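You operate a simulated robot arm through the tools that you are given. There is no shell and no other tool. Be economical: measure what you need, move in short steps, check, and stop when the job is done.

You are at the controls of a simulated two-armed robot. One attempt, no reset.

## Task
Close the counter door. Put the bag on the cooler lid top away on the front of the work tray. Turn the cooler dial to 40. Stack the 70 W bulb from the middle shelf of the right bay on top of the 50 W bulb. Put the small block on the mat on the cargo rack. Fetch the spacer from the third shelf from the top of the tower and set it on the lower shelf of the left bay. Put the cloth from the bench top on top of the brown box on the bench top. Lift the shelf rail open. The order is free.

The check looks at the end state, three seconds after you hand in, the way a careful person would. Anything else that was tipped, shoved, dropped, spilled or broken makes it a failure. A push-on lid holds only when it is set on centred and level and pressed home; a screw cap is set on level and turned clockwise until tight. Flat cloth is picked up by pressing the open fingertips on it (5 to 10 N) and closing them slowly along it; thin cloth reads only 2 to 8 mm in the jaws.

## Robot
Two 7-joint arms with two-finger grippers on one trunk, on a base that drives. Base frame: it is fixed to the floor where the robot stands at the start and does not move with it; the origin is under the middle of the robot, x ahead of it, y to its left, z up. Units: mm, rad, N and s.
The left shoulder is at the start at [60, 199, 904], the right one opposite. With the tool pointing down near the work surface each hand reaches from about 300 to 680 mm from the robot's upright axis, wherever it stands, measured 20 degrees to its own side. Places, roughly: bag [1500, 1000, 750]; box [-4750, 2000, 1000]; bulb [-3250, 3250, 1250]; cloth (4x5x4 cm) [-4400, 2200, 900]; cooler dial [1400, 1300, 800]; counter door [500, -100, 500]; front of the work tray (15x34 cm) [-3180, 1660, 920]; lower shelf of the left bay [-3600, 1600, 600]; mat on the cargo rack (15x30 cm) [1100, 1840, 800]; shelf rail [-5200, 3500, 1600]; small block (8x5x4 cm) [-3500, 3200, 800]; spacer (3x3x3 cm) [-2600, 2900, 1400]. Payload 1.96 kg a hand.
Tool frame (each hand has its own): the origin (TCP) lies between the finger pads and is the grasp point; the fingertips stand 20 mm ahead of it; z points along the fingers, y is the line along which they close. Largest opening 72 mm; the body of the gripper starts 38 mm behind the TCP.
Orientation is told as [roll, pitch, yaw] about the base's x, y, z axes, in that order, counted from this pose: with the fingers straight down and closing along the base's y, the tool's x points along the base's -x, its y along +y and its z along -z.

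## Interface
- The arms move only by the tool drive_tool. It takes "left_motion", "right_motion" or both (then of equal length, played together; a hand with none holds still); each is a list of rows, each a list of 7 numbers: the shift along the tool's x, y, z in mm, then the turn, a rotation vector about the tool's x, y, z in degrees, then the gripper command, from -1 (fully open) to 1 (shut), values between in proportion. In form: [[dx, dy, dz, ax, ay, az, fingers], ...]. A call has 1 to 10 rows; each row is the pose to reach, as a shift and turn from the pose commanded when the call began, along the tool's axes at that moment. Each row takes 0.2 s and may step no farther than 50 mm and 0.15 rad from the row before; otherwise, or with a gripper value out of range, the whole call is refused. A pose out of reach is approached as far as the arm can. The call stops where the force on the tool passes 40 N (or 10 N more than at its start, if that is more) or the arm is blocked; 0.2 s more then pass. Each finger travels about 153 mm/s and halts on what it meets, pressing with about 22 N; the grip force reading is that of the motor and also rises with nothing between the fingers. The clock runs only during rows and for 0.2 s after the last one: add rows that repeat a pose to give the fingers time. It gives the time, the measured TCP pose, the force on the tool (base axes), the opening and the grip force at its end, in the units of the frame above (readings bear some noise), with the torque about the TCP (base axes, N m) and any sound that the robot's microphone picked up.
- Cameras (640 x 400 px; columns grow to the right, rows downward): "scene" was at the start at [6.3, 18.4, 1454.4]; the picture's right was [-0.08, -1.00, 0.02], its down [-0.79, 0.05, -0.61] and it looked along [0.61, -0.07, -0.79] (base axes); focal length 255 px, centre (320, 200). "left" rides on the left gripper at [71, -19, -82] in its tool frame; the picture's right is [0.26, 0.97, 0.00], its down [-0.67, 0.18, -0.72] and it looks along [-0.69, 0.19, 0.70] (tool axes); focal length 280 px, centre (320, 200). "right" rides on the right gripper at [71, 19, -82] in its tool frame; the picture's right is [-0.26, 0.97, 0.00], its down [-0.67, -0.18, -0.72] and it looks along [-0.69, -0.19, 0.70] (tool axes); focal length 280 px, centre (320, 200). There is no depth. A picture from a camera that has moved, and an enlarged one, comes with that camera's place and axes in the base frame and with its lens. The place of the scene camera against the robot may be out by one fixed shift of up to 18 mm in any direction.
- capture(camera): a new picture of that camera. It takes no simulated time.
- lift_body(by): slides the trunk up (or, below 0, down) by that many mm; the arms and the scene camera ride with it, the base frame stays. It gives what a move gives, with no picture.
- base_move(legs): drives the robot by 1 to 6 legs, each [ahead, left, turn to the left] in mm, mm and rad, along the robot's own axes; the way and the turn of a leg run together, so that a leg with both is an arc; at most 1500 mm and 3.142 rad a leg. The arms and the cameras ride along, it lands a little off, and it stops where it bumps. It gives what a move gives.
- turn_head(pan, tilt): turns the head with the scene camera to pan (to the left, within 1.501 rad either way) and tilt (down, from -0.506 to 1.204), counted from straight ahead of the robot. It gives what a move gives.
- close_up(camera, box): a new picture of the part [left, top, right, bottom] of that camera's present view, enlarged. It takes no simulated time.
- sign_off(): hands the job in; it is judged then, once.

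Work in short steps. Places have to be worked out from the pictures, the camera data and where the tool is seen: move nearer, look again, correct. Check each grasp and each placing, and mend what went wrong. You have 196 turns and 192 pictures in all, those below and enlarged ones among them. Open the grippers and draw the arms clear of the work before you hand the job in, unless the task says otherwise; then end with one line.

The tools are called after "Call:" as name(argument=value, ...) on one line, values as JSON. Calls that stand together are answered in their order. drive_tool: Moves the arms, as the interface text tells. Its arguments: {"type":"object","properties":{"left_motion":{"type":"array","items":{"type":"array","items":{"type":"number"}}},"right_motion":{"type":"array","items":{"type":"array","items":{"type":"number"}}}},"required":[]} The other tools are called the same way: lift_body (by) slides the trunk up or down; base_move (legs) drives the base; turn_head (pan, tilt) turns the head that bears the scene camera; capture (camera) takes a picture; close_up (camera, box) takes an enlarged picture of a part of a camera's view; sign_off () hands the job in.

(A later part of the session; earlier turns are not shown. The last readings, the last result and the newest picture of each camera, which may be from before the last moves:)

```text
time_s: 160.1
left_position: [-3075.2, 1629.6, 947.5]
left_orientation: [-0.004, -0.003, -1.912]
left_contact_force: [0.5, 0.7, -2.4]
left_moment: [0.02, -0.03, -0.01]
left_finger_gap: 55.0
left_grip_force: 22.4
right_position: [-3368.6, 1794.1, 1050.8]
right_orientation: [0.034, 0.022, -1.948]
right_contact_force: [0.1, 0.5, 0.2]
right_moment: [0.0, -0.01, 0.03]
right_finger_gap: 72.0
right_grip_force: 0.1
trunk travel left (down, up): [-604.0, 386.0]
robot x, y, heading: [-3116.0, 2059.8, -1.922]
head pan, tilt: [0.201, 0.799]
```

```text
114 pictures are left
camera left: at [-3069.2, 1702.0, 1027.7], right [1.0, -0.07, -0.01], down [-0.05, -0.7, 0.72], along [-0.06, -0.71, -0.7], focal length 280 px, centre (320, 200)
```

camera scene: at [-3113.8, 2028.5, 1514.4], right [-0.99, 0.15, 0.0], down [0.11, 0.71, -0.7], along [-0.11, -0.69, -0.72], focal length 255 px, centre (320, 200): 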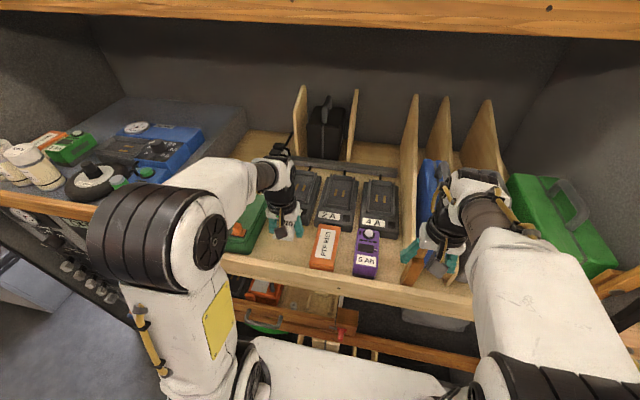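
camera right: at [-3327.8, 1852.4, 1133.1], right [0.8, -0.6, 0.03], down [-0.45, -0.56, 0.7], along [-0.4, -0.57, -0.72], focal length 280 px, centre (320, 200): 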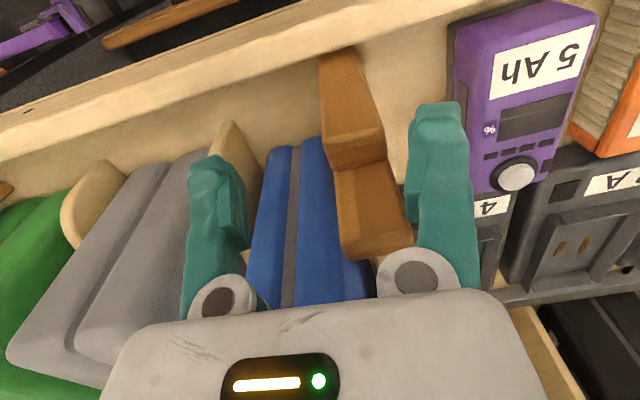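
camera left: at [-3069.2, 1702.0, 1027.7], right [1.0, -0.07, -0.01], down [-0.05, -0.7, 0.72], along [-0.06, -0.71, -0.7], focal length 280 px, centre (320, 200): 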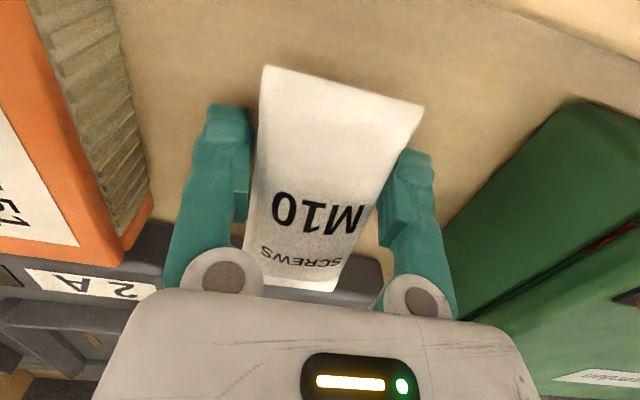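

Free again. I keep lowering in small steps until the bag touches.

Call:
drive_tool(left_motion=[[4, 0, 6, 0, 0, 0, 1], [6, 0, 12, 0, 0, 0, 1], [8, 0, 18, 0, 0, 0, 1], [8, 0, 24, 0, 0, 0, 1], [8, 0, 24, 0, 0, 0, 1]])

Call:
capture(camera="left")

```text
time_s: 160.7
left_position: [-3073.6, 1631.4, 941.0]
left_orientation: [-0.005, -0.022, -1.911]
left_contact_force: [-0.3, 4.4, 19.7]
left_moment: [0.4, -0.09, -0.01]
left_finger_gap: 55.5
left_grip_force: 22.0
right_position: [-3368.4, 1795.9, 1051.5]
right_orientation: [0.032, 0.017, -1.949]
right_contact_force: [-0.8, -0.5, 0.3]
right_moment: [0.01, -0.02, 0.01]
right_finger_gap: 71.9
right_grip_force: 0.0
trunk travel left (down, up): [-604.0, 386.0]
robot x, y, heading: [-3114.4, 2058.9, -1.926]
head pan, tilt: [0.201, 0.799]
stopped in row 3 (left hand): the force on the tool passed its limit at 42 N (the readings are from after the stop); the commanded pose is now the measured one
```

```text
113 pictures are left
camera left: at [-3067.8, 1707.2, 1020.9], right [1.0, -0.07, -0.01], down [-0.04, -0.68, 0.73], along [-0.06, -0.73, -0.68], focal length 280 px, centre (320, 200)
```

left: 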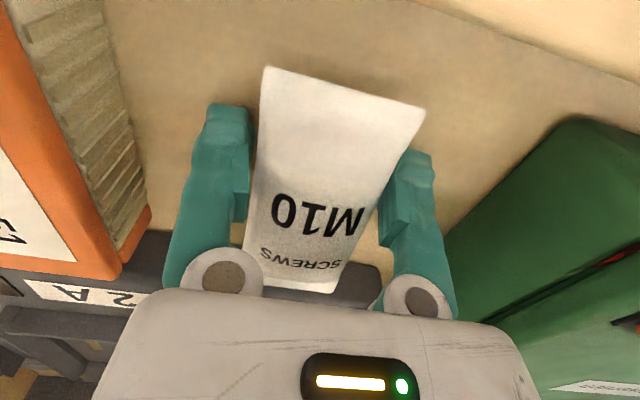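

Down at the surface (z≈920, as expected). I release and rise.

Call:
drive_tool(left_motion=[[0, 0, -2, 0, 0, 0, -0.6], [0, 0, -2, 0, 0, 0, -1], [0, 0, -2, 0, 0, 0, -1], [0, 0, -20, 0, 0, 0, -1], [0, 0, -40, 0, 0, 0, -1], [0, 0, -60, 0, 0, 0, -1]])

Call:
capture(camera="left")

```text
time_s: 162.1
left_position: [-3072.2, 1632.5, 994.7]
left_orientation: [-0.004, -0.019, -1.908]
left_contact_force: [0.1, 0.0, 0.4]
left_moment: [0.02, 0.01, 0.0]
left_finger_gap: 72.0
left_grip_force: 0.0
left hand out of reach, approached as far as the arm can: row 6
right_position: [-3369.9, 1794.0, 1050.8]
right_orientation: [0.033, 0.02, -1.95]
right_contact_force: [0.0, -0.1, -0.3]
right_moment: [-0.01, 0.01, 0.01]
right_finger_gap: 72.2
right_grip_force: 0.1
trunk travel left (down, up): [-604.0, 386.0]
robot x, y, heading: [-3115.2, 2057.8, -1.92]
head pan, tilt: [0.201, 0.799]
```

```text
112 pictures are left
camera left: at [-3066.0, 1706.8, 1074.2], right [1.0, -0.07, -0.01], down [-0.04, -0.68, 0.73], along [-0.06, -0.73, -0.69], focal length 280 px, centre (320, 200)
```

left: 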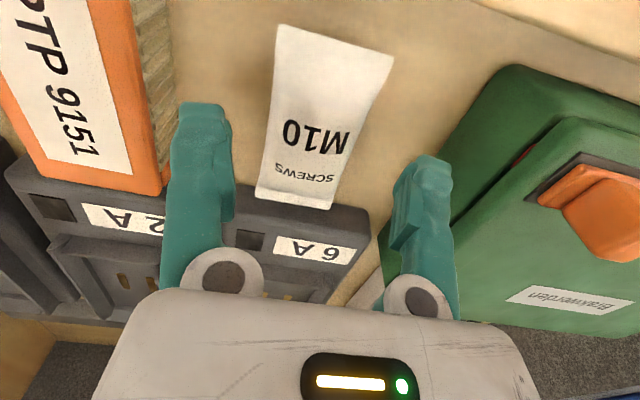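

The bag lies well on the tray front. I back off to the aisle's middle, turn to face the opposite side, and look.

Call:
base_move(legs=[[-250, 0, 0], [0, 0, 3.13]])

Call:
turn_head(pan=0.0, tilt=0.45)

Call:
capture(camera="scene")

```text
time_s: 171.2
left_position: [-3073.2, 2719.5, 993.6]
left_orientation: [-0.003, -0.021, 1.239]
left_contact_force: [1.2, 0.3, -0.1]
left_moment: [-0.02, 0.01, -0.01]
left_finger_gap: 72.0
left_grip_force: 0.0
right_position: [-2775.0, 2558.0, 1050.9]
right_orientation: [0.033, 0.022, 1.198]
right_contact_force: [-0.7, -0.1, -1.5]
right_moment: [-0.01, 0.01, -0.04]
right_finger_gap: 71.9
right_grip_force: 0.2
trunk travel left (down, up): [-604.0, 386.0]
robot x, y, heading: [-3029.9, 2292.6, 1.229]
head pan, tilt: [0.201, 0.799]
```

```text
time_s: 172.1
left_position: [-3072.7, 2719.0, 994.2]
left_orientation: [-0.003, -0.021, 1.236]
left_contact_force: [0.3, 0.0, 0.1]
left_moment: [0.01, 0.0, 0.02]
left_finger_gap: 71.9
left_grip_force: 0.0
right_position: [-2776.7, 2559.3, 1051.2]
right_orientation: [0.034, 0.022, 1.198]
right_contact_force: [0.0, 0.5, -0.2]
right_moment: [-0.03, -0.01, 0.0]
right_finger_gap: 72.2
right_grip_force: 0.2
trunk travel left (down, up): [-604.0, 386.0]
robot x, y, heading: [-3033.4, 2288.8, 1.225]
head pan, tilt: [0.0, 0.45]
```

```text
111 pictures are left
camera scene: at [-3026.6, 2313.4, 1544.8], right [0.94, -0.34, 0.0], down [-0.15, -0.41, -0.9], along [0.31, 0.85, -0.44], focal length 255 px, centre (320, 200)
```

scene: 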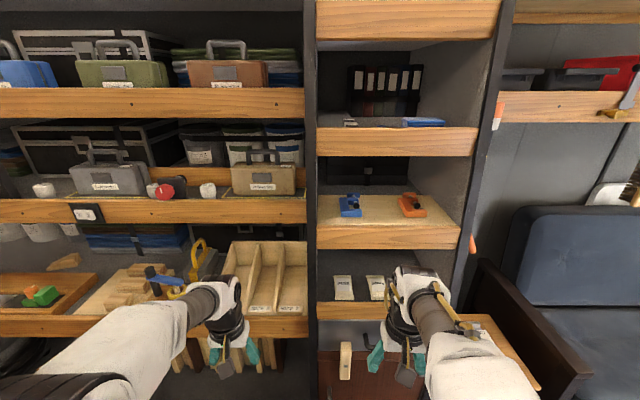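

The tower is the narrow column at the right. I look up to count its shelves, and zoom in.

Call:
turn_head(pan=-0.25, tilt=0.0)

Call:
capture(camera="scene")

```text
time_s: 173.0
left_position: [-3073.6, 2719.1, 994.0]
left_orientation: [-0.003, -0.021, 1.238]
left_contact_force: [0.4, 0.6, 0.6]
left_moment: [0.0, 0.0, -0.01]
left_finger_gap: 71.8
left_grip_force: 0.1
right_position: [-2774.0, 2558.6, 1050.0]
right_orientation: [0.034, 0.02, 1.197]
right_contact_force: [-0.3, -0.3, 0.4]
right_moment: [-0.01, 0.01, 0.0]
right_finger_gap: 72.3
right_grip_force: 0.0
trunk travel left (down, up): [-604.0, 386.0]
robot x, y, heading: [-3029.2, 2286.9, 1.219]
head pan, tilt: [-0.25, 0.0]
```

```text
110 pictures are left
camera scene: at [-3007.3, 2301.5, 1586.5], right [0.83, -0.56, 0.0], down [0.0, 0.0, -1.0], along [0.56, 0.83, 0.0], focal length 255 px, centre (320, 200)
```

scene: 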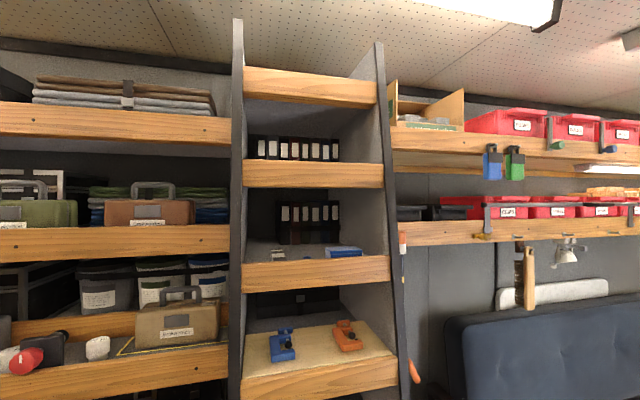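

The third shelf from the top (edge at row 270, z≈1400) has a small grey thing. I zoom in.

Call:
close_up(camera="scene", box=[225, 190, 405, 300])

```text
3.56 times, centred on (315, 245) of scene
camera zoom: at [-3007.3, 2301.5, 1586.5], right [0.83, -0.56, 0.0], down [0.0, 0.0, -1.0], along [0.56, 0.83, 0.0], focal length 908 px, centre (338, 40)
```

zoom: 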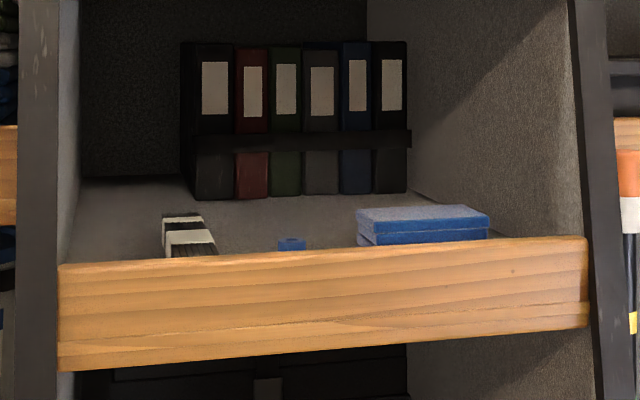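

The spacer is a small blue cube just behind the lip of the third shelf. I raise the trunk, retract the left hand, and pitch the right hand forward for reaching between shelves.

Call:
lift_body(by=360)

Call:
drive_tool(right_motion=[[-10, 0, 0, 0, -8, 0, -1], [-20, 0, 0, 0, -16, 0, -1], [-30, 0, 0, 0, -24, 0, -1], [-40, 0, 0, 0, -32, 0, -1], [-50, 0, 0, 0, -40, 0, -1], [-65, 0, 0, 0, -48, 0, -1], [-80, 0, 0, 0, -56, 0, -1], [-95, 0, 0, 0, -64, 0, -1], [-110, 0, 0, 0, -70, 0, -1], [-110, 0, 0, 0, -70, 0, -1]], left_motion=[[20, 0, 0, 0, 0, 0, -1], [40, 0, 0, 0, 0, 0, -1], [60, 0, 0, 0, 0, 0, -1], [80, 0, 0, 0, 0, 0, -1], [100, 0, 0, 0, 0, 0, -1], [115, 0, 0, 0, 0, 0, -1], [115, 0, 0, 0, 0, 0, -1], [115, 0, 0, 0, 0, 0, -1], [115, 0, 0, 0, 0, 0, -1], [115, 0, 0, 0, 0, 0, -1]])

Call:
turn_head(pan=-0.3, tilt=0.5)

Call:
capture(camera="scene")

Call:
capture(camera="right")

```text
time_s: 176.5
left_position: [-3073.7, 2719.5, 1353.3]
left_orientation: [-0.004, -0.02, 1.237]
left_contact_force: [0.6, -0.9, 0.4]
left_moment: [-0.04, -0.01, 0.0]
left_finger_gap: 72.1
left_grip_force: 0.1
right_position: [-2775.9, 2558.3, 1409.9]
right_orientation: [0.035, 0.021, 1.198]
right_contact_force: [0.6, -0.4, -0.5]
right_moment: [-0.01, 0.0, -0.03]
right_finger_gap: 71.9
right_grip_force: 0.0
trunk travel left (down, up): [-964.0, 26.0]
robot x, y, heading: [-3031.0, 2291.4, 1.227]
head pan, tilt: [-0.25, 0.0]
```

```text
time_s: 178.7
left_position: [-3106.2, 2625.4, 1344.4]
left_orientation: [-0.003, -0.02, 1.237]
left_contact_force: [-0.2, 0.4, -0.6]
left_moment: [0.03, -0.02, 0.01]
left_finger_gap: 72.0
left_grip_force: 0.1
left hand out of reach, approached as far as the arm can: row 5, 6, 7, 8, 9, 10
right_position: [-2732.2, 2673.4, 1413.7]
right_orientation: [0.091, -1.202, 1.11]
right_contact_force: [-0.3, -0.1, 0.1]
right_moment: [0.0, 0.0, -0.01]
right_finger_gap: 72.1
right_grip_force: 0.1
right hand out of reach, approached as far as the arm can: row 1, 2, 3, 4, 5, 6, 7, 8, 9, 10
trunk travel left (down, up): [-964.0, 26.0]
robot x, y, heading: [-3025.7, 2290.8, 1.224]
head pan, tilt: [-0.25, 0.0]
```

```text
time_s: 179.6
left_position: [-3105.9, 2626.2, 1344.2]
left_orientation: [-0.003, -0.019, 1.238]
left_contact_force: [0.7, 0.4, -0.2]
left_moment: [0.04, 0.01, 0.01]
left_finger_gap: 71.9
left_grip_force: 0.1
right_position: [-2732.5, 2675.2, 1413.4]
right_orientation: [0.09, -1.2, 1.11]
right_contact_force: [1.0, 0.3, -0.3]
right_moment: [-0.01, -0.01, 0.01]
right_finger_gap: 72.0
right_grip_force: 0.1
trunk travel left (down, up): [-964.0, 26.0]
robot x, y, heading: [-3030.2, 2289.7, 1.226]
head pan, tilt: [-0.3, 0.499]
```

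```text
108 pictures are left
camera scene: at [-3002.9, 2299.7, 1900.5], right [0.8, -0.6, 0.0], down [-0.29, -0.38, -0.88], along [0.53, 0.7, -0.48], focal length 255 px, centre (320, 200)
```

scene: 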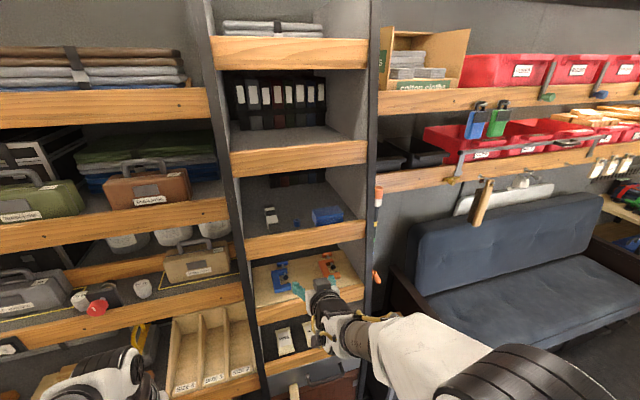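

```text
107 pictures are left
camera right: at [-2788.3, 2587.9, 1376.4], right [-0.86, 0.44, 0.28], down [0.04, -0.47, 0.88], along [0.52, 0.76, 0.39], focal length 280 px, centre (320, 200)
```

right: 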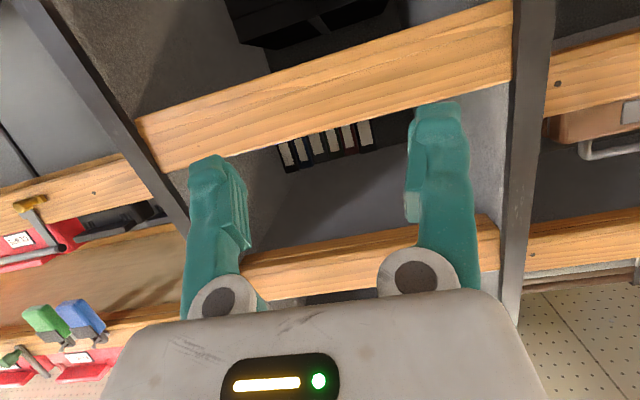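

Good view from above; I zoom for the spacer position.

Call:
close_up(camera="scene", box=[210, 140, 390, 320])

```text
2.22 times, centred on (300, 230) of scene
camera zoom: at [-3002.9, 2299.7, 1900.5], right [0.8, -0.6, 0.0], down [-0.29, -0.38, -0.88], along [0.53, 0.7, -0.48], focal length 567 px, centre (364, 133)
```

zoom: 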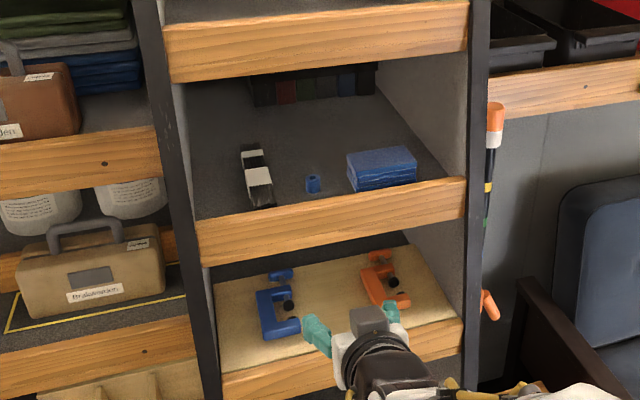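

Spacer centre ≈ (-2638,2908,1428); lip top z≈1443 at 88 mm before it; opening 172 mm high. A hand pitch of about 45° fits. I set that pitch now.

Call:
drive_tool(right_motion=[[0, 0, 0, 0, 8, 0, -1], [0, 0, 0, 0, 16, 0, -1], [0, 0, 0, 0, 23, 0, -1], [-10, 0, -10, 0, 23, 0, -1], [-20, 0, -20, 0, 23, 0, -1], [-30, 0, -20, 0, 23, 0, -1], [-30, 0, -20, 0, 23, 0, -1]])

Call:
capture(camera="right")

```text
time_s: 181.2
left_position: [-3105.1, 2625.6, 1343.3]
left_orientation: [-0.004, -0.02, 1.238]
left_contact_force: [-0.1, -0.8, 0.2]
left_moment: [-0.02, -0.03, 0.02]
left_finger_gap: 71.9
left_grip_force: 0.0
right_position: [-2733.9, 2668.6, 1447.4]
right_orientation: [0.046, -0.801, 1.162]
right_contact_force: [-0.4, 0.2, 0.2]
right_moment: [0.0, 0.02, -0.03]
right_finger_gap: 71.9
right_grip_force: 0.1
trunk travel left (down, up): [-964.0, 26.0]
robot x, y, heading: [-3027.8, 2296.9, 1.226]
head pan, tilt: [-0.3, 0.499]
```

```text
105 pictures are left
camera right: at [-2790.7, 2574.5, 1452.4], right [-0.82, 0.52, 0.22], down [0.18, -0.12, 0.98], along [0.53, 0.85, 0.0], focal length 280 px, centre (320, 200)
```

right: 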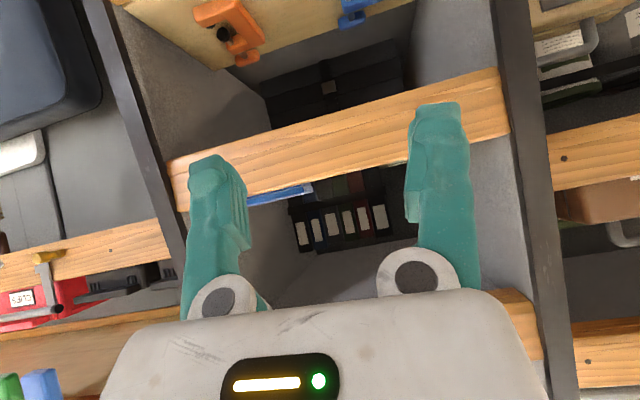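

The lip hides the spacer at this height. I raise the hand ~45 mm and look again.

Call:
lift_body(by=25)

Call:
drive_tool(right_motion=[[-7, 0, -7, 0, 0, 0, -1], [-14, 0, -14, 0, 0, 0, -1], [-21, 0, -21, 0, 0, 0, -1], [-28, 0, -28, 0, 0, 0, -1]])

Call:
base_move(legs=[[80, 0, -0.01]])

Call:
capture(camera="right")

```text
time_s: 181.9
left_position: [-3106.2, 2625.3, 1368.6]
left_orientation: [-0.003, -0.021, 1.239]
left_contact_force: [-1.0, -0.6, -1.0]
left_moment: [0.02, -0.01, -0.02]
left_finger_gap: 71.7
left_grip_force: 0.0
right_position: [-2733.7, 2667.3, 1471.7]
right_orientation: [0.048, -0.8, 1.162]
right_contact_force: [0.1, 0.1, -0.6]
right_moment: [-0.02, 0.01, 0.02]
right_finger_gap: 71.8
right_grip_force: 0.1
trunk travel left (down, up): [-989.0, 1.0]
robot x, y, heading: [-3031.9, 2291.3, 1.219]
head pan, tilt: [-0.3, 0.499]
```

```text
time_s: 182.9
left_position: [-3104.7, 2626.1, 1369.0]
left_orientation: [-0.006, -0.02, 1.238]
left_contact_force: [-0.7, 0.8, 0.3]
left_moment: [-0.02, -0.03, 0.0]
left_finger_gap: 71.8
left_grip_force: 0.0
right_position: [-2726.2, 2671.9, 1509.2]
right_orientation: [0.047, -0.798, 1.166]
right_contact_force: [-0.6, 0.2, 0.2]
right_moment: [-0.02, 0.01, -0.02]
right_finger_gap: 72.0
right_grip_force: 0.0
right hand out of reach, approached as far as the arm can: row 2, 3, 4
trunk travel left (down, up): [-989.0, 1.0]
robot x, y, heading: [-3025.1, 2289.2, 1.219]
head pan, tilt: [-0.3, 0.499]
```

```text
time_s: 184.0
left_position: [-3078.0, 2693.3, 1371.3]
left_orientation: [-0.004, -0.027, 1.228]
left_contact_force: [-0.4, -0.4, 0.2]
left_moment: [0.1, -0.02, -0.01]
left_finger_gap: 72.1
left_grip_force: 0.1
right_position: [-2698.1, 2734.2, 1512.1]
right_orientation: [0.046, -0.808, 1.158]
right_contact_force: [-0.1, -0.7, 0.0]
right_moment: [0.03, 0.0, -0.01]
right_finger_gap: 72.0
right_grip_force: 0.0
trunk travel left (down, up): [-989.0, 1.0]
robot x, y, heading: [-3003.0, 2365.2, 1.212]
head pan, tilt: [-0.3, 0.499]
```

```text
104 pictures are left
camera right: at [-2755.4, 2640.8, 1517.2], right [-0.82, 0.52, 0.22], down [0.18, -0.13, 0.98], along [0.54, 0.84, 0.01], focal length 280 px, centre (320, 200)
```

right: 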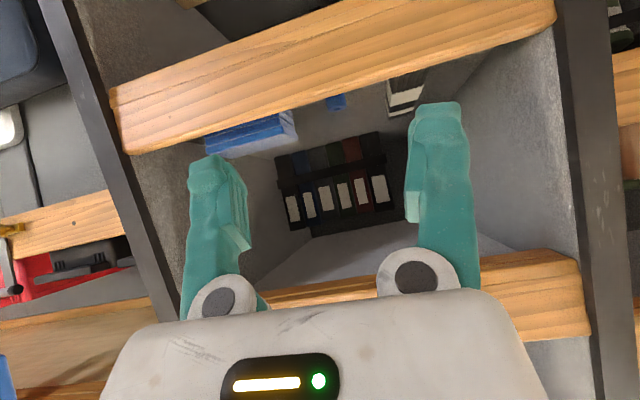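

Spacer ≈ (-2631,2903,1425), laterally aligned already. I lower the hand 37 mm, drive ahead 110 mm and look.

Call:
drive_tool(right_motion=[[9, 0, 9, 0, 0, 0, -1], [18, 0, 17, 0, 0, 0, -1], [27, 0, 26, 0, 0, 0, -1]])

Call:
base_move(legs=[[110, 0, 0]])

Call:
capture(camera="right")

Call:
close_up(camera="scene", box=[200, 120, 420, 320])

```text
time_s: 184.8
left_position: [-3073.6, 2702.3, 1366.8]
left_orientation: [-0.003, -0.017, 1.226]
left_contact_force: [0.0, 1.1, -0.1]
left_moment: [0.0, 0.04, 0.0]
left_finger_gap: 71.9
left_grip_force: 0.1
right_position: [-2693.5, 2743.7, 1470.7]
right_orientation: [0.047, -0.797, 1.156]
right_contact_force: [-0.9, 0.9, -0.5]
right_moment: [-0.04, 0.0, -0.02]
right_finger_gap: 72.0
right_grip_force: 0.0
trunk travel left (down, up): [-989.0, 1.0]
robot x, y, heading: [-3002.7, 2369.9, 1.213]
head pan, tilt: [-0.3, 0.499]
```

```text
time_s: 185.9
left_position: [-3038.9, 2796.0, 1369.4]
left_orientation: [-0.004, -0.022, 1.224]
left_contact_force: [-0.1, -1.1, -0.2]
left_moment: [0.01, -0.01, 0.02]
left_finger_gap: 72.0
left_grip_force: 0.0
right_position: [-2657.8, 2838.7, 1474.9]
right_orientation: [0.047, -0.805, 1.155]
right_contact_force: [-1.2, -0.6, 0.4]
right_moment: [0.03, 0.03, 0.04]
right_finger_gap: 72.2
right_grip_force: 0.0
trunk travel left (down, up): [-989.0, 1.0]
robot x, y, heading: [-2962.9, 2465.9, 1.212]
head pan, tilt: [-0.3, 0.499]
```

```text
103 pictures are left
camera right: at [-2716.6, 2745.2, 1479.3], right [-0.82, 0.53, 0.22], down [0.18, -0.12, 0.98], along [0.54, 0.84, 0.01], focal length 280 px, centre (320, 200)
```

right: 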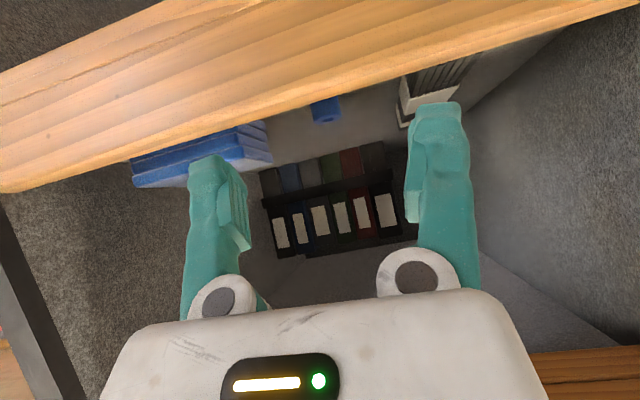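

```text
2.00 times, centred on (310, 220) of scene
camera zoom: at [-2940.3, 2467.1, 1925.6], right [0.79, -0.61, 0.0], down [-0.29, -0.38, -0.88], along [0.54, 0.7, -0.48], focal length 511 px, centre (340, 160)
```

zoom: 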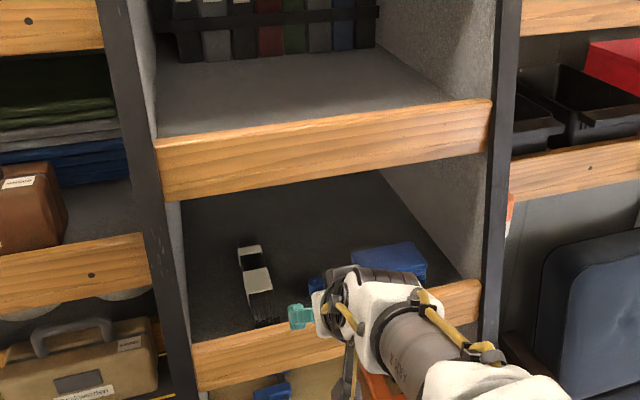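

The lip's top is at z≈1427, y'≈1750, and the spacer 72 mm ahead of the TCP. I drive ahead 70 mm and then look.

Call:
base_move(legs=[[70, 0, 0]])

Call:
capture(camera="right")

```text
time_s: 187.0
left_position: [-3015.3, 2858.6, 1371.5]
left_orientation: [-0.003, -0.025, 1.223]
left_contact_force: [1.1, -0.4, 0.2]
left_moment: [0.06, -0.03, 0.03]
left_finger_gap: 71.8
left_grip_force: 0.1
right_position: [-2635.3, 2898.9, 1475.1]
right_orientation: [0.05, -0.809, 1.153]
right_contact_force: [-0.1, -1.0, 0.9]
right_moment: [-0.01, 0.0, 0.02]
right_finger_gap: 72.1
right_grip_force: 0.0
trunk travel left (down, up): [-989.0, 1.0]
robot x, y, heading: [-2937.0, 2530.9, 1.207]
head pan, tilt: [-0.3, 0.499]
```

```text
101 pictures are left
camera right: at [-2693.1, 2806.1, 1480.6], right [-0.82, 0.53, 0.22], down [0.18, -0.13, 0.98], along [0.54, 0.84, 0.01], focal length 280 px, centre (320, 200)
```

right: 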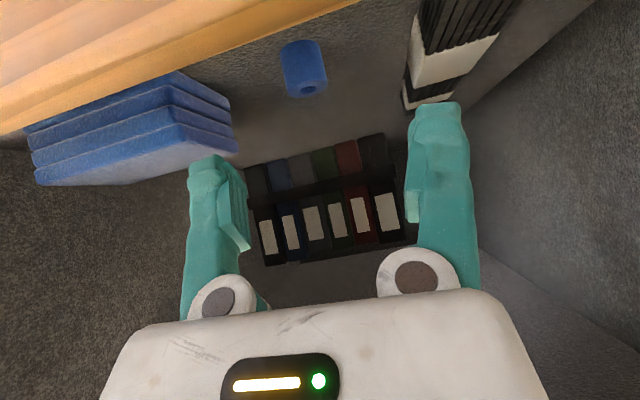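

The spacer (a small blue cylinder) is at about 18 mm ahead and 53 mm below the TCP. I narrow the fingers to ~45 mm and go down to it.

Call:
drive_tool(right_motion=[[0, 0, 0, 0, 0, 0, -0.25], [5, 0, 10, 0, 0, 0, -0.25], [10, 0, 20, 0, 0, 0, -0.25], [15, 0, 31, 0, 0, 0, -0.25], [20, 0, 41, 0, 0, 0, -0.25], [20, 0, 41, 0, 0, 0, -0.25]])

Call:
capture(camera="right")

```text
time_s: 188.4
left_position: [-3011.7, 2866.4, 1369.0]
left_orientation: [-0.004, -0.019, 1.223]
left_contact_force: [0.2, -0.5, -1.0]
left_moment: [-0.01, 0.01, -0.01]
left_finger_gap: 71.9
left_grip_force: 0.1
right_position: [-2626.0, 2921.2, 1428.9]
right_orientation: [0.046, -0.802, 1.154]
right_contact_force: [0.5, 0.8, 0.9]
right_moment: [-0.02, -0.01, 0.01]
right_finger_gap: 44.8
right_grip_force: 0.1
trunk travel left (down, up): [-989.0, 1.0]
robot x, y, heading: [-2940.3, 2537.2, 1.211]
head pan, tilt: [-0.3, 0.499]
```

```text
100 pictures are left
camera right: at [-2684.9, 2828.7, 1434.2], right [-0.82, 0.53, 0.22], down [0.18, -0.12, 0.98], along [0.54, 0.84, 0.0], focal length 280 px, centre (320, 200)
```

right: 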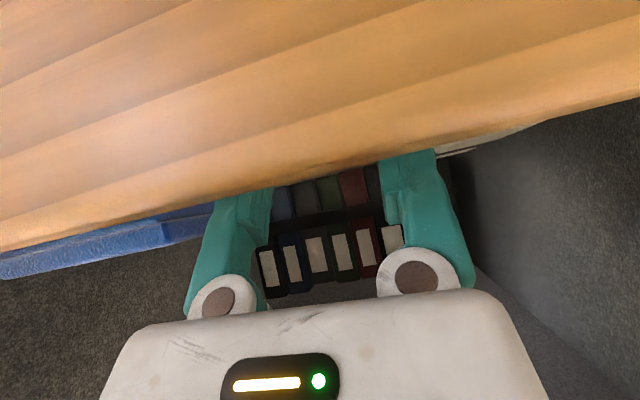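

The fingers should be around the spacer (hidden by the lip). I close and see the gap.

Call:
drive_tool(right_motion=[[0, 0, 0, 0, 0, 0, 0.3], [0, 0, 0, 0, 0, 0, 1], [0, 0, 0, 0, 0, 0, 1], [0, 0, 0, 0, 0, 0, 1]])

```text
time_s: 189.4
left_position: [-3012.6, 2865.3, 1369.8]
left_orientation: [-0.004, -0.018, 1.223]
left_contact_force: [-0.2, 0.1, -0.2]
left_moment: [-0.04, 0.03, -0.02]
left_finger_gap: 72.2
left_grip_force: 0.2
right_position: [-2626.9, 2922.3, 1428.2]
right_orientation: [0.048, -0.798, 1.155]
right_contact_force: [0.0, 0.4, -0.4]
right_moment: [0.02, 0.01, 0.0]
right_finger_gap: 0.0
right_grip_force: 22.3
trunk travel left (down, up): [-989.0, 1.0]
robot x, y, heading: [-2939.4, 2529.9, 1.209]
head pan, tilt: [-0.3, 0.499]
```

Missed. I open, rise, and look again.

Call:
drive_tool(right_motion=[[0, 0, 0, 0, 0, 0, -0.25], [0, 0, 0, 0, 0, 0, -0.25], [-12, 0, -11, 0, 0, 0, -0.25], [-24, 0, -23, 0, 0, 0, -0.25], [-31, 0, -30, 0, 0, 0, -0.25], [-31, 0, -30, 0, 0, 0, -0.25]])

Call:
capture(camera="right")

Call:
close_up(camera="scene", box=[220, 200, 400, 340])

```text
time_s: 190.8
left_position: [-3011.8, 2867.6, 1368.5]
left_orientation: [-0.004, -0.019, 1.223]
left_contact_force: [0.3, 0.5, -1.0]
left_moment: [0.01, -0.01, 0.03]
left_finger_gap: 72.1
left_grip_force: 0.2
right_position: [-2626.3, 2923.0, 1472.0]
right_orientation: [0.046, -0.799, 1.154]
right_contact_force: [0.4, -0.5, -0.3]
right_moment: [0.03, 0.01, -0.02]
right_finger_gap: 45.1
right_grip_force: 0.2
trunk travel left (down, up): [-989.0, 1.0]
robot x, y, heading: [-2937.7, 2532.1, 1.209]
head pan, tilt: [-0.3, 0.499]
```

```text
99 pictures are left
camera right: at [-2683.6, 2829.7, 1477.6], right [-0.82, 0.53, 0.22], down [0.18, -0.12, 0.98], along [0.54, 0.84, 0.0], focal length 280 px, centre (320, 200)
```

right: 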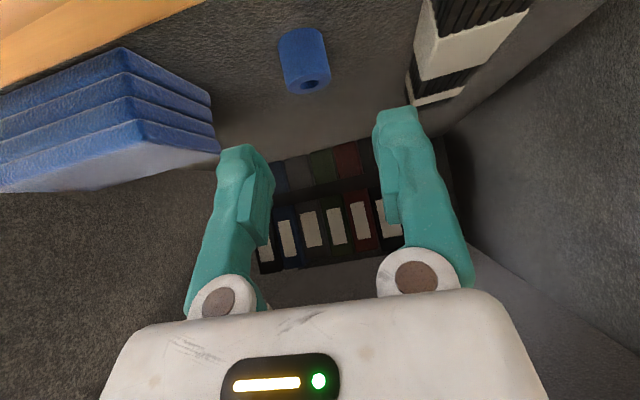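

```text
2.86 times, centred on (310, 270) of scene
camera zoom: at [-2912.6, 2539.2, 1925.4], right [0.79, -0.61, 0.0], down [-0.29, -0.38, -0.88], along [0.54, 0.69, -0.48], focal length 729 px, centre (349, 0)
```

zoom: 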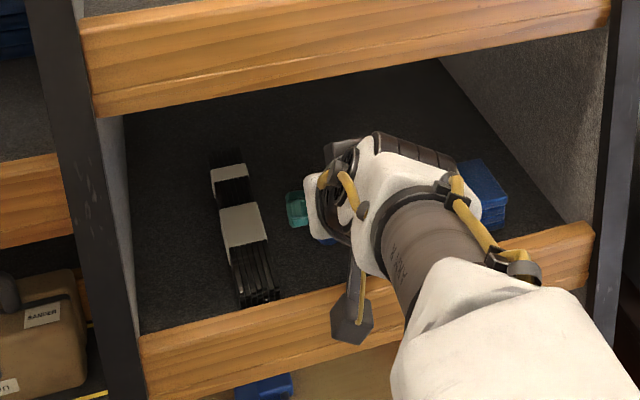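

The spacer is a bit lower and further than I took it (z≈1412). I go down 55 and 9 mm ahead, with a force guard.

Call:
drive_tool(right_motion=[[8, 0, 11, 0, 0, 0, -0.25], [17, 0, 22, 0, 0, 0, -0.25], [25, 0, 33, 0, 0, 0, -0.25], [34, 0, 45, 0, 0, 0, -0.25], [34, 0, 45, 0, 0, 0, -0.25], [34, 0, 45, 0, 0, 0, 0.4], [34, 0, 45, 0, 0, 0, 1], [34, 0, 45, 0, 0, 0, 1]])

```text
time_s: 192.3
left_position: [-3010.4, 2864.1, 1368.8]
left_orientation: [-0.005, -0.019, 1.223]
left_contact_force: [-0.1, 0.0, 1.3]
left_moment: [0.02, 0.0, 0.01]
left_finger_gap: 71.9
left_grip_force: 0.0
right_position: [-2619.9, 2927.9, 1417.1]
right_orientation: [0.041, -0.807, 1.147]
right_contact_force: [0.4, 0.6, -0.2]
right_moment: [0.01, 0.04, 0.03]
right_finger_gap: 0.0
right_grip_force: 22.3
trunk travel left (down, up): [-989.0, 1.0]
robot x, y, heading: [-2937.8, 2528.0, 1.213]
head pan, tilt: [-0.3, 0.499]
stopped in row 7 (right hand): the force on the tool passed its limit at 58 N (the readings are from after the stop); the commanded pose is now the measured one
```

Missed again with a force spike. I open, rise and look.

Call:
drive_tool(right_motion=[[0, 0, 0, 0, 0, 0, -0.25], [0, 0, 0, 0, 0, 0, -0.25], [-14, 0, -13, 0, 0, 0, -0.25], [-28, 0, -27, 0, 0, 0, -0.25], [-40, 0, -38, 0, 0, 0, -0.25], [-40, 0, -38, 0, 0, 0, -0.25]])

Call:
capture(camera="right")

```text
time_s: 193.7
left_position: [-3009.7, 2867.9, 1369.6]
left_orientation: [-0.004, -0.018, 1.223]
left_contact_force: [0.4, 0.4, -0.2]
left_moment: [0.0, 0.03, 0.04]
left_finger_gap: 71.7
left_grip_force: 0.0
right_position: [-2617.0, 2932.0, 1474.1]
right_orientation: [0.042, -0.804, 1.148]
right_contact_force: [0.0, 0.3, 0.4]
right_moment: [0.0, 0.04, 0.03]
right_finger_gap: 44.7
right_grip_force: 0.1
trunk travel left (down, up): [-989.0, 1.0]
robot x, y, heading: [-2937.8, 2533.2, 1.211]
head pan, tilt: [-0.3, 0.499]
```

```text
97 pictures are left
camera right: at [-2676.2, 2838.4, 1478.7], right [-0.82, 0.54, 0.22], down [0.18, -0.13, 0.98], along [0.55, 0.83, 0.01], focal length 280 px, centre (320, 200)
```

right: 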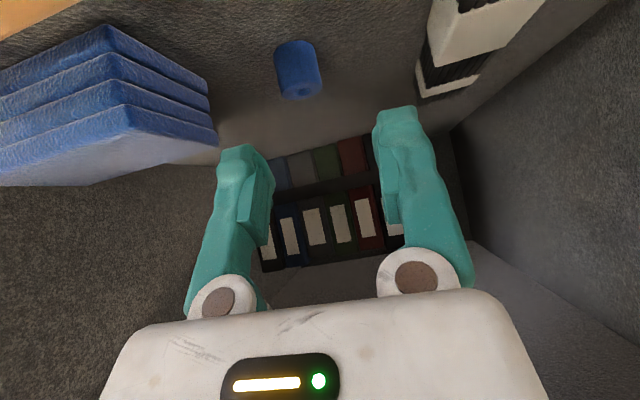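

The spacer is deeper than the hand can reach without the under-slung camera meeting the lip. I back out and roll the hand 180° about its axis so the camera rides on top.

Call:
base_move(legs=[[-220, 0, 0]])

Call:
drive_tool(right_motion=[[0, 0, 0, 0, 0, -8, -0.25], [0, 0, 0, 0, 0, -16, -0.25], [0, 0, 0, 0, 0, -24, -0.25], [0, 0, 0, 0, 0, -32, -0.25], [0, 0, 0, 0, 0, -40, -0.25], [0, 0, 0, 0, 0, -48, -0.25], [0, 0, 0, 0, 0, -56, -0.25], [0, 0, 0, 0, 0, -64, -0.25], [0, 0, 0, 0, 0, -72, -0.25], [0, 0, 0, 0, 0, -80, -0.25]])

Call:
drive_tool(right_motion=[[0, 0, 0, 0, 0, -8, -0.25], [0, 0, 0, 0, 0, -16, -0.25], [0, 0, 0, 0, 0, -24, -0.25], [0, 0, 0, 0, 0, -32, -0.25], [0, 0, 0, 0, 0, -40, -0.25], [0, 0, 0, 0, 0, -48, -0.25], [0, 0, 0, 0, 0, -56, -0.25], [0, 0, 0, 0, 0, -64, -0.25], [0, 0, 0, 0, 0, -72, -0.25], [0, 0, 0, 0, 0, -80, -0.25]])

Call:
drive_tool(right_motion=[[0, 0, 0, 0, 0, -8, -0.25], [0, 0, 0, 0, 0, -16, -0.25], [0, 0, 0, 0, 0, -20, -0.25], [0, 0, 0, 0, 0, -20, -0.25]])

Call:
capture(camera="right")

```text
time_s: 195.4
left_position: [-3087.4, 2664.6, 1368.2]
left_orientation: [-0.004, -0.016, 1.222]
left_contact_force: [-0.8, 0.4, 0.8]
left_moment: [-0.06, 0.02, 0.03]
left_finger_gap: 72.1
left_grip_force: 0.1
right_position: [-2694.0, 2727.0, 1472.2]
right_orientation: [0.042, -0.802, 1.147]
right_contact_force: [0.6, 1.1, 0.4]
right_moment: [0.0, -0.02, -0.03]
right_finger_gap: 45.0
right_grip_force: 0.1
trunk travel left (down, up): [-989.0, 1.0]
robot x, y, heading: [-3013.7, 2323.7, 1.211]
head pan, tilt: [-0.3, 0.499]
```

```text
time_s: 197.6
left_position: [-3089.4, 2660.5, 1369.7]
left_orientation: [-0.003, -0.02, 1.221]
left_contact_force: [0.1, 0.4, -0.3]
left_moment: [-0.04, -0.04, -0.01]
left_finger_gap: 72.1
left_grip_force: 0.1
right_position: [-2696.1, 2722.8, 1474.0]
right_orientation: [-0.796, -0.152, 2.626]
right_contact_force: [-0.1, 0.2, 0.5]
right_moment: [0.01, -0.01, 0.0]
right_finger_gap: 45.0
right_grip_force: 0.1
trunk travel left (down, up): [-989.0, 1.0]
robot x, y, heading: [-3018.0, 2323.0, 1.205]
head pan, tilt: [-0.3, 0.499]
```

```text
time_s: 199.8
left_position: [-3088.0, 2660.5, 1369.9]
left_orientation: [-0.002, -0.019, 1.22]
left_contact_force: [0.0, -0.4, 0.3]
left_moment: [0.06, -0.02, 0.01]
left_finger_gap: 71.8
left_grip_force: 0.0
right_position: [-2696.4, 2722.8, 1473.4]
right_orientation: [-0.376, 0.733, -2.469]
right_contact_force: [-0.7, 0.0, 0.2]
right_moment: [0.02, -0.02, -0.02]
right_finger_gap: 45.3
right_grip_force: 0.1
trunk travel left (down, up): [-989.0, 1.0]
robot x, y, heading: [-3020.1, 2325.3, 1.208]
head pan, tilt: [-0.3, 0.499]
```

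```text
time_s: 200.8
left_position: [-3089.3, 2661.4, 1369.7]
left_orientation: [-0.004, -0.019, 1.221]
left_contact_force: [0.5, 0.7, 0.2]
left_moment: [0.01, -0.03, 0.03]
left_finger_gap: 71.9
left_grip_force: 0.1
right_position: [-2696.5, 2722.9, 1472.2]
right_orientation: [-0.041, 0.806, -1.995]
right_contact_force: [-0.4, -0.2, -0.4]
right_moment: [-0.04, 0.02, -0.02]
right_finger_gap: 45.1
right_grip_force: 0.0
trunk travel left (down, up): [-989.0, 1.0]
robot x, y, heading: [-3018.3, 2323.7, 1.207]
head pan, tilt: [-0.3, 0.499]
```

```text
96 pictures are left
camera right: at [-2679.1, 2706.4, 1579.5], right [0.82, -0.54, -0.22], down [-0.55, -0.84, 0.01], along [-0.19, 0.11, -0.98], focal length 280 px, centre (320, 200)
```

right: 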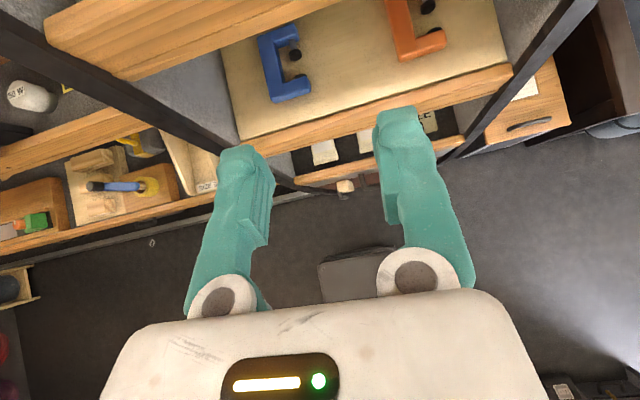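

The roll works fully; the camera now looks straight down over the fingers. I lower 14 mm and drive in 150 mm.

Call:
drive_tool(right_motion=[[-5, 0, 5, 0, 0, 0, -0.25], [-10, 0, 10, 0, 0, 0, -0.25]])

Call:
base_move(legs=[[150, 0, 0]])

Call:
capture(camera="right")

```text
time_s: 201.4
left_position: [-3086.8, 2661.1, 1370.9]
left_orientation: [-0.004, -0.019, 1.222]
left_contact_force: [0.7, 0.3, -0.9]
left_moment: [0.03, -0.02, 0.01]
left_finger_gap: 72.1
left_grip_force: 0.1
right_position: [-2694.1, 2724.4, 1460.1]
right_orientation: [-0.04, 0.806, -1.995]
right_contact_force: [-0.5, 0.3, 0.0]
right_moment: [0.0, 0.0, 0.01]
right_finger_gap: 44.9
right_grip_force: 0.1
trunk travel left (down, up): [-989.0, 1.0]
robot x, y, heading: [-3021.6, 2326.7, 1.204]
head pan, tilt: [-0.3, 0.499]
```

```text
time_s: 202.8
left_position: [-3036.7, 2797.3, 1369.7]
left_orientation: [-0.004, -0.02, 1.223]
left_contact_force: [-1.4, -0.3, -0.6]
left_moment: [-0.01, 0.01, 0.02]
left_finger_gap: 71.9
left_grip_force: 0.1
right_position: [-2644.2, 2861.8, 1461.1]
right_orientation: [-0.043, 0.809, -1.994]
right_contact_force: [-0.3, -0.6, 0.0]
right_moment: [0.01, 0.02, 0.01]
right_finger_gap: 44.8
right_grip_force: 0.0
trunk travel left (down, up): [-989.0, 1.0]
robot x, y, heading: [-2962.3, 2463.8, 1.209]
head pan, tilt: [-0.3, 0.499]
```

```text
95 pictures are left
camera right: at [-2627.4, 2844.1, 1566.9], right [0.82, -0.53, -0.22], down [-0.55, -0.84, 0.01], along [-0.19, 0.11, -0.98], focal length 280 px, centre (320, 200)
```

right: 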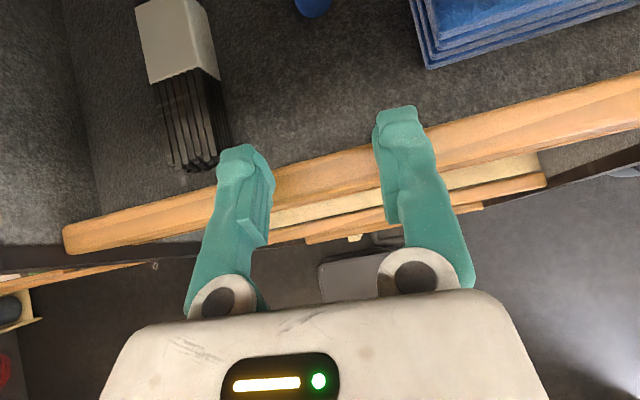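

Now the spacer is at the top edge of the view: ≈100 mm ahead, 8 mm to the right. I drive ahead 80 mm and 8 mm right.

Call:
base_move(legs=[[80, -8, 0]])

Call:
capture(camera="right")

```text
time_s: 203.8
left_position: [-3003.8, 2865.2, 1370.6]
left_orientation: [-0.005, -0.026, 1.223]
left_contact_force: [0.1, -1.1, 0.2]
left_moment: [0.04, -0.08, 0.02]
left_finger_gap: 72.0
left_grip_force: 0.0
right_position: [-2611.8, 2928.2, 1464.0]
right_orientation: [-0.041, 0.814, -1.993]
right_contact_force: [0.2, -0.4, -0.2]
right_moment: [-0.01, 0.0, -0.04]
right_finger_gap: 45.0
right_grip_force: 0.1
trunk travel left (down, up): [-989.0, 1.0]
robot x, y, heading: [-2928.4, 2539.5, 1.209]
head pan, tilt: [-0.3, 0.499]
```

```text
94 pictures are left
camera right: at [-2595.0, 2909.9, 1569.1], right [0.82, -0.53, -0.22], down [-0.55, -0.84, 0.01], along [-0.19, 0.11, -0.98], focal length 280 px, centre (320, 200)
```

right: 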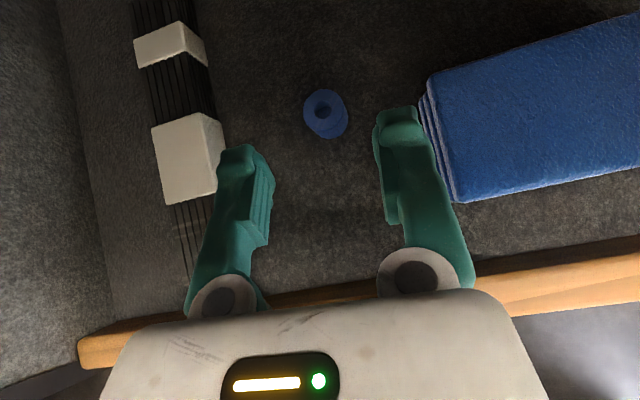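

The spacer stands about 40 mm ahead and below, well between the fingers. I approach along the finger axis.

Call:
drive_tool(right_motion=[[-1, 1, 10, 0, 0, 0, -0.25], [-3, 2, 20, 0, 0, 0, -0.25], [-4, 3, 30, 0, 0, 0, -0.25], [-5, 3, 40, 0, 0, 0, -0.25], [-6, 3, 50, 0, 0, 0, -0.25], [-6, 3, 50, 0, 0, 0, -0.25]])

Call:
capture(camera="right")

```text
time_s: 205.2
left_position: [-2999.7, 2871.6, 1369.5]
left_orientation: [-0.003, -0.019, 1.223]
left_contact_force: [0.6, 0.0, -1.3]
left_moment: [0.0, 0.0, 0.04]
left_finger_gap: 72.3
left_grip_force: 0.1
right_position: [-2591.5, 2965.4, 1421.3]
right_orientation: [-0.043, 0.805, -1.994]
right_contact_force: [-1.0, 0.3, 0.4]
right_moment: [0.01, -0.01, 0.0]
right_finger_gap: 45.1
right_grip_force: 0.0
trunk travel left (down, up): [-989.0, 1.0]
robot x, y, heading: [-2925.8, 2534.7, 1.206]
head pan, tilt: [-0.3, 0.499]
```

```text
93 pictures are left
camera right: at [-2575.4, 2948.5, 1526.9], right [0.82, -0.53, -0.22], down [-0.55, -0.84, 0.01], along [-0.19, 0.11, -0.98], focal length 280 px, centre (320, 200)
```

right: 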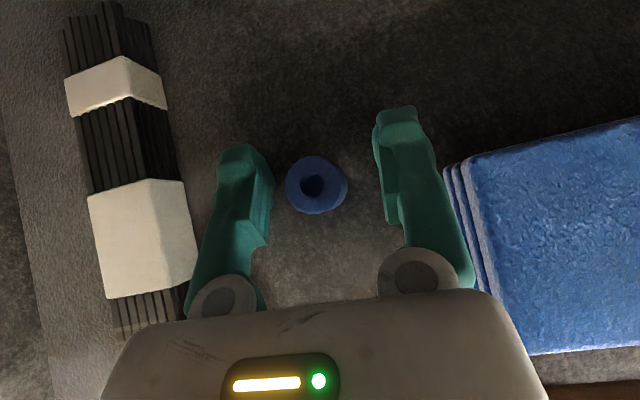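

The spacer sits right between the fingers. Close.

Call:
drive_tool(right_motion=[[0, 0, 0, 0, 0, 0, 0.2], [0, 0, 0, 0, 0, 0, 0.6], [0, 0, 0, 0, 0, 0, 1], [0, 0, 0, 0, 0, 0, 1]])

Call:
capture(camera="right")

```text
time_s: 206.2
left_position: [-3000.2, 2871.3, 1369.0]
left_orientation: [-0.002, -0.019, 1.223]
left_contact_force: [-0.2, -0.2, 0.0]
left_moment: [0.04, 0.0, 0.04]
left_finger_gap: 72.0
left_grip_force: 0.1
right_position: [-2593.2, 2966.2, 1421.5]
right_orientation: [-0.043, 0.804, -1.993]
right_contact_force: [0.7, -0.1, 0.0]
right_moment: [-0.01, 0.0, 0.02]
right_finger_gap: 13.4
right_grip_force: 22.1
trunk travel left (down, up): [-989.0, 1.0]
robot x, y, heading: [-2929.9, 2533.4, 1.211]
head pan, tilt: [-0.3, 0.499]
```

```text
92 pictures are left
camera right: at [-2575.7, 2948.2, 1527.0], right [0.82, -0.53, -0.22], down [-0.55, -0.84, 0.01], along [-0.19, 0.11, -0.98], focal length 280 px, centre (320, 200)
```

right: 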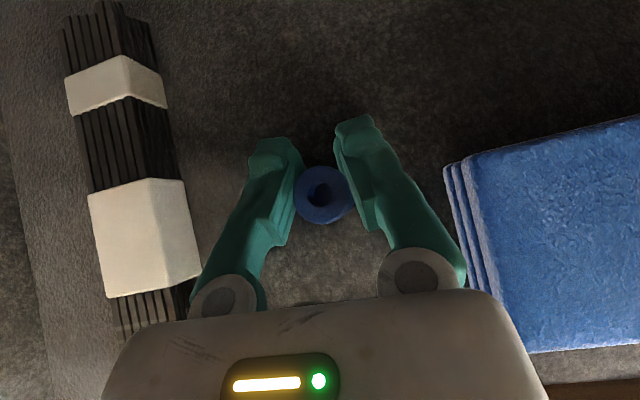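

Something is held at 13 mm. I lift 25 mm and check.

Call:
drive_tool(right_motion=[[5, 0, -5, 0, 0, 0, 1], [11, 0, -10, 0, 0, 0, 1], [18, 0, -17, 0, 0, 0, 1], [18, 0, -17, 0, 0, 0, 1]])

Call:
capture(camera="right")

```text
time_s: 207.2
left_position: [-3001.1, 2872.2, 1368.9]
left_orientation: [-0.004, -0.019, 1.222]
left_contact_force: [0.6, -0.1, -0.5]
left_moment: [0.0, 0.03, 0.02]
left_finger_gap: 71.9
left_grip_force: 0.0
right_position: [-2593.0, 2965.0, 1446.9]
right_orientation: [-0.043, 0.808, -1.992]
right_contact_force: [0.2, -0.1, -0.1]
right_moment: [-0.03, 0.01, 0.0]
right_finger_gap: 13.4
right_grip_force: 22.1
trunk travel left (down, up): [-989.0, 1.0]
robot x, y, heading: [-2926.1, 2535.8, 1.208]
head pan, tilt: [-0.3, 0.499]
```

```text
91 pictures are left
camera right: at [-2576.0, 2947.6, 1551.8], right [0.82, -0.53, -0.22], down [-0.55, -0.84, 0.01], along [-0.19, 0.11, -0.98], focal length 280 px, centre (320, 200)
```

right: 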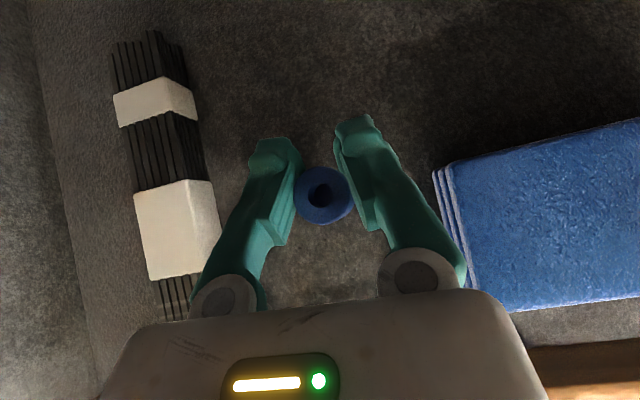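

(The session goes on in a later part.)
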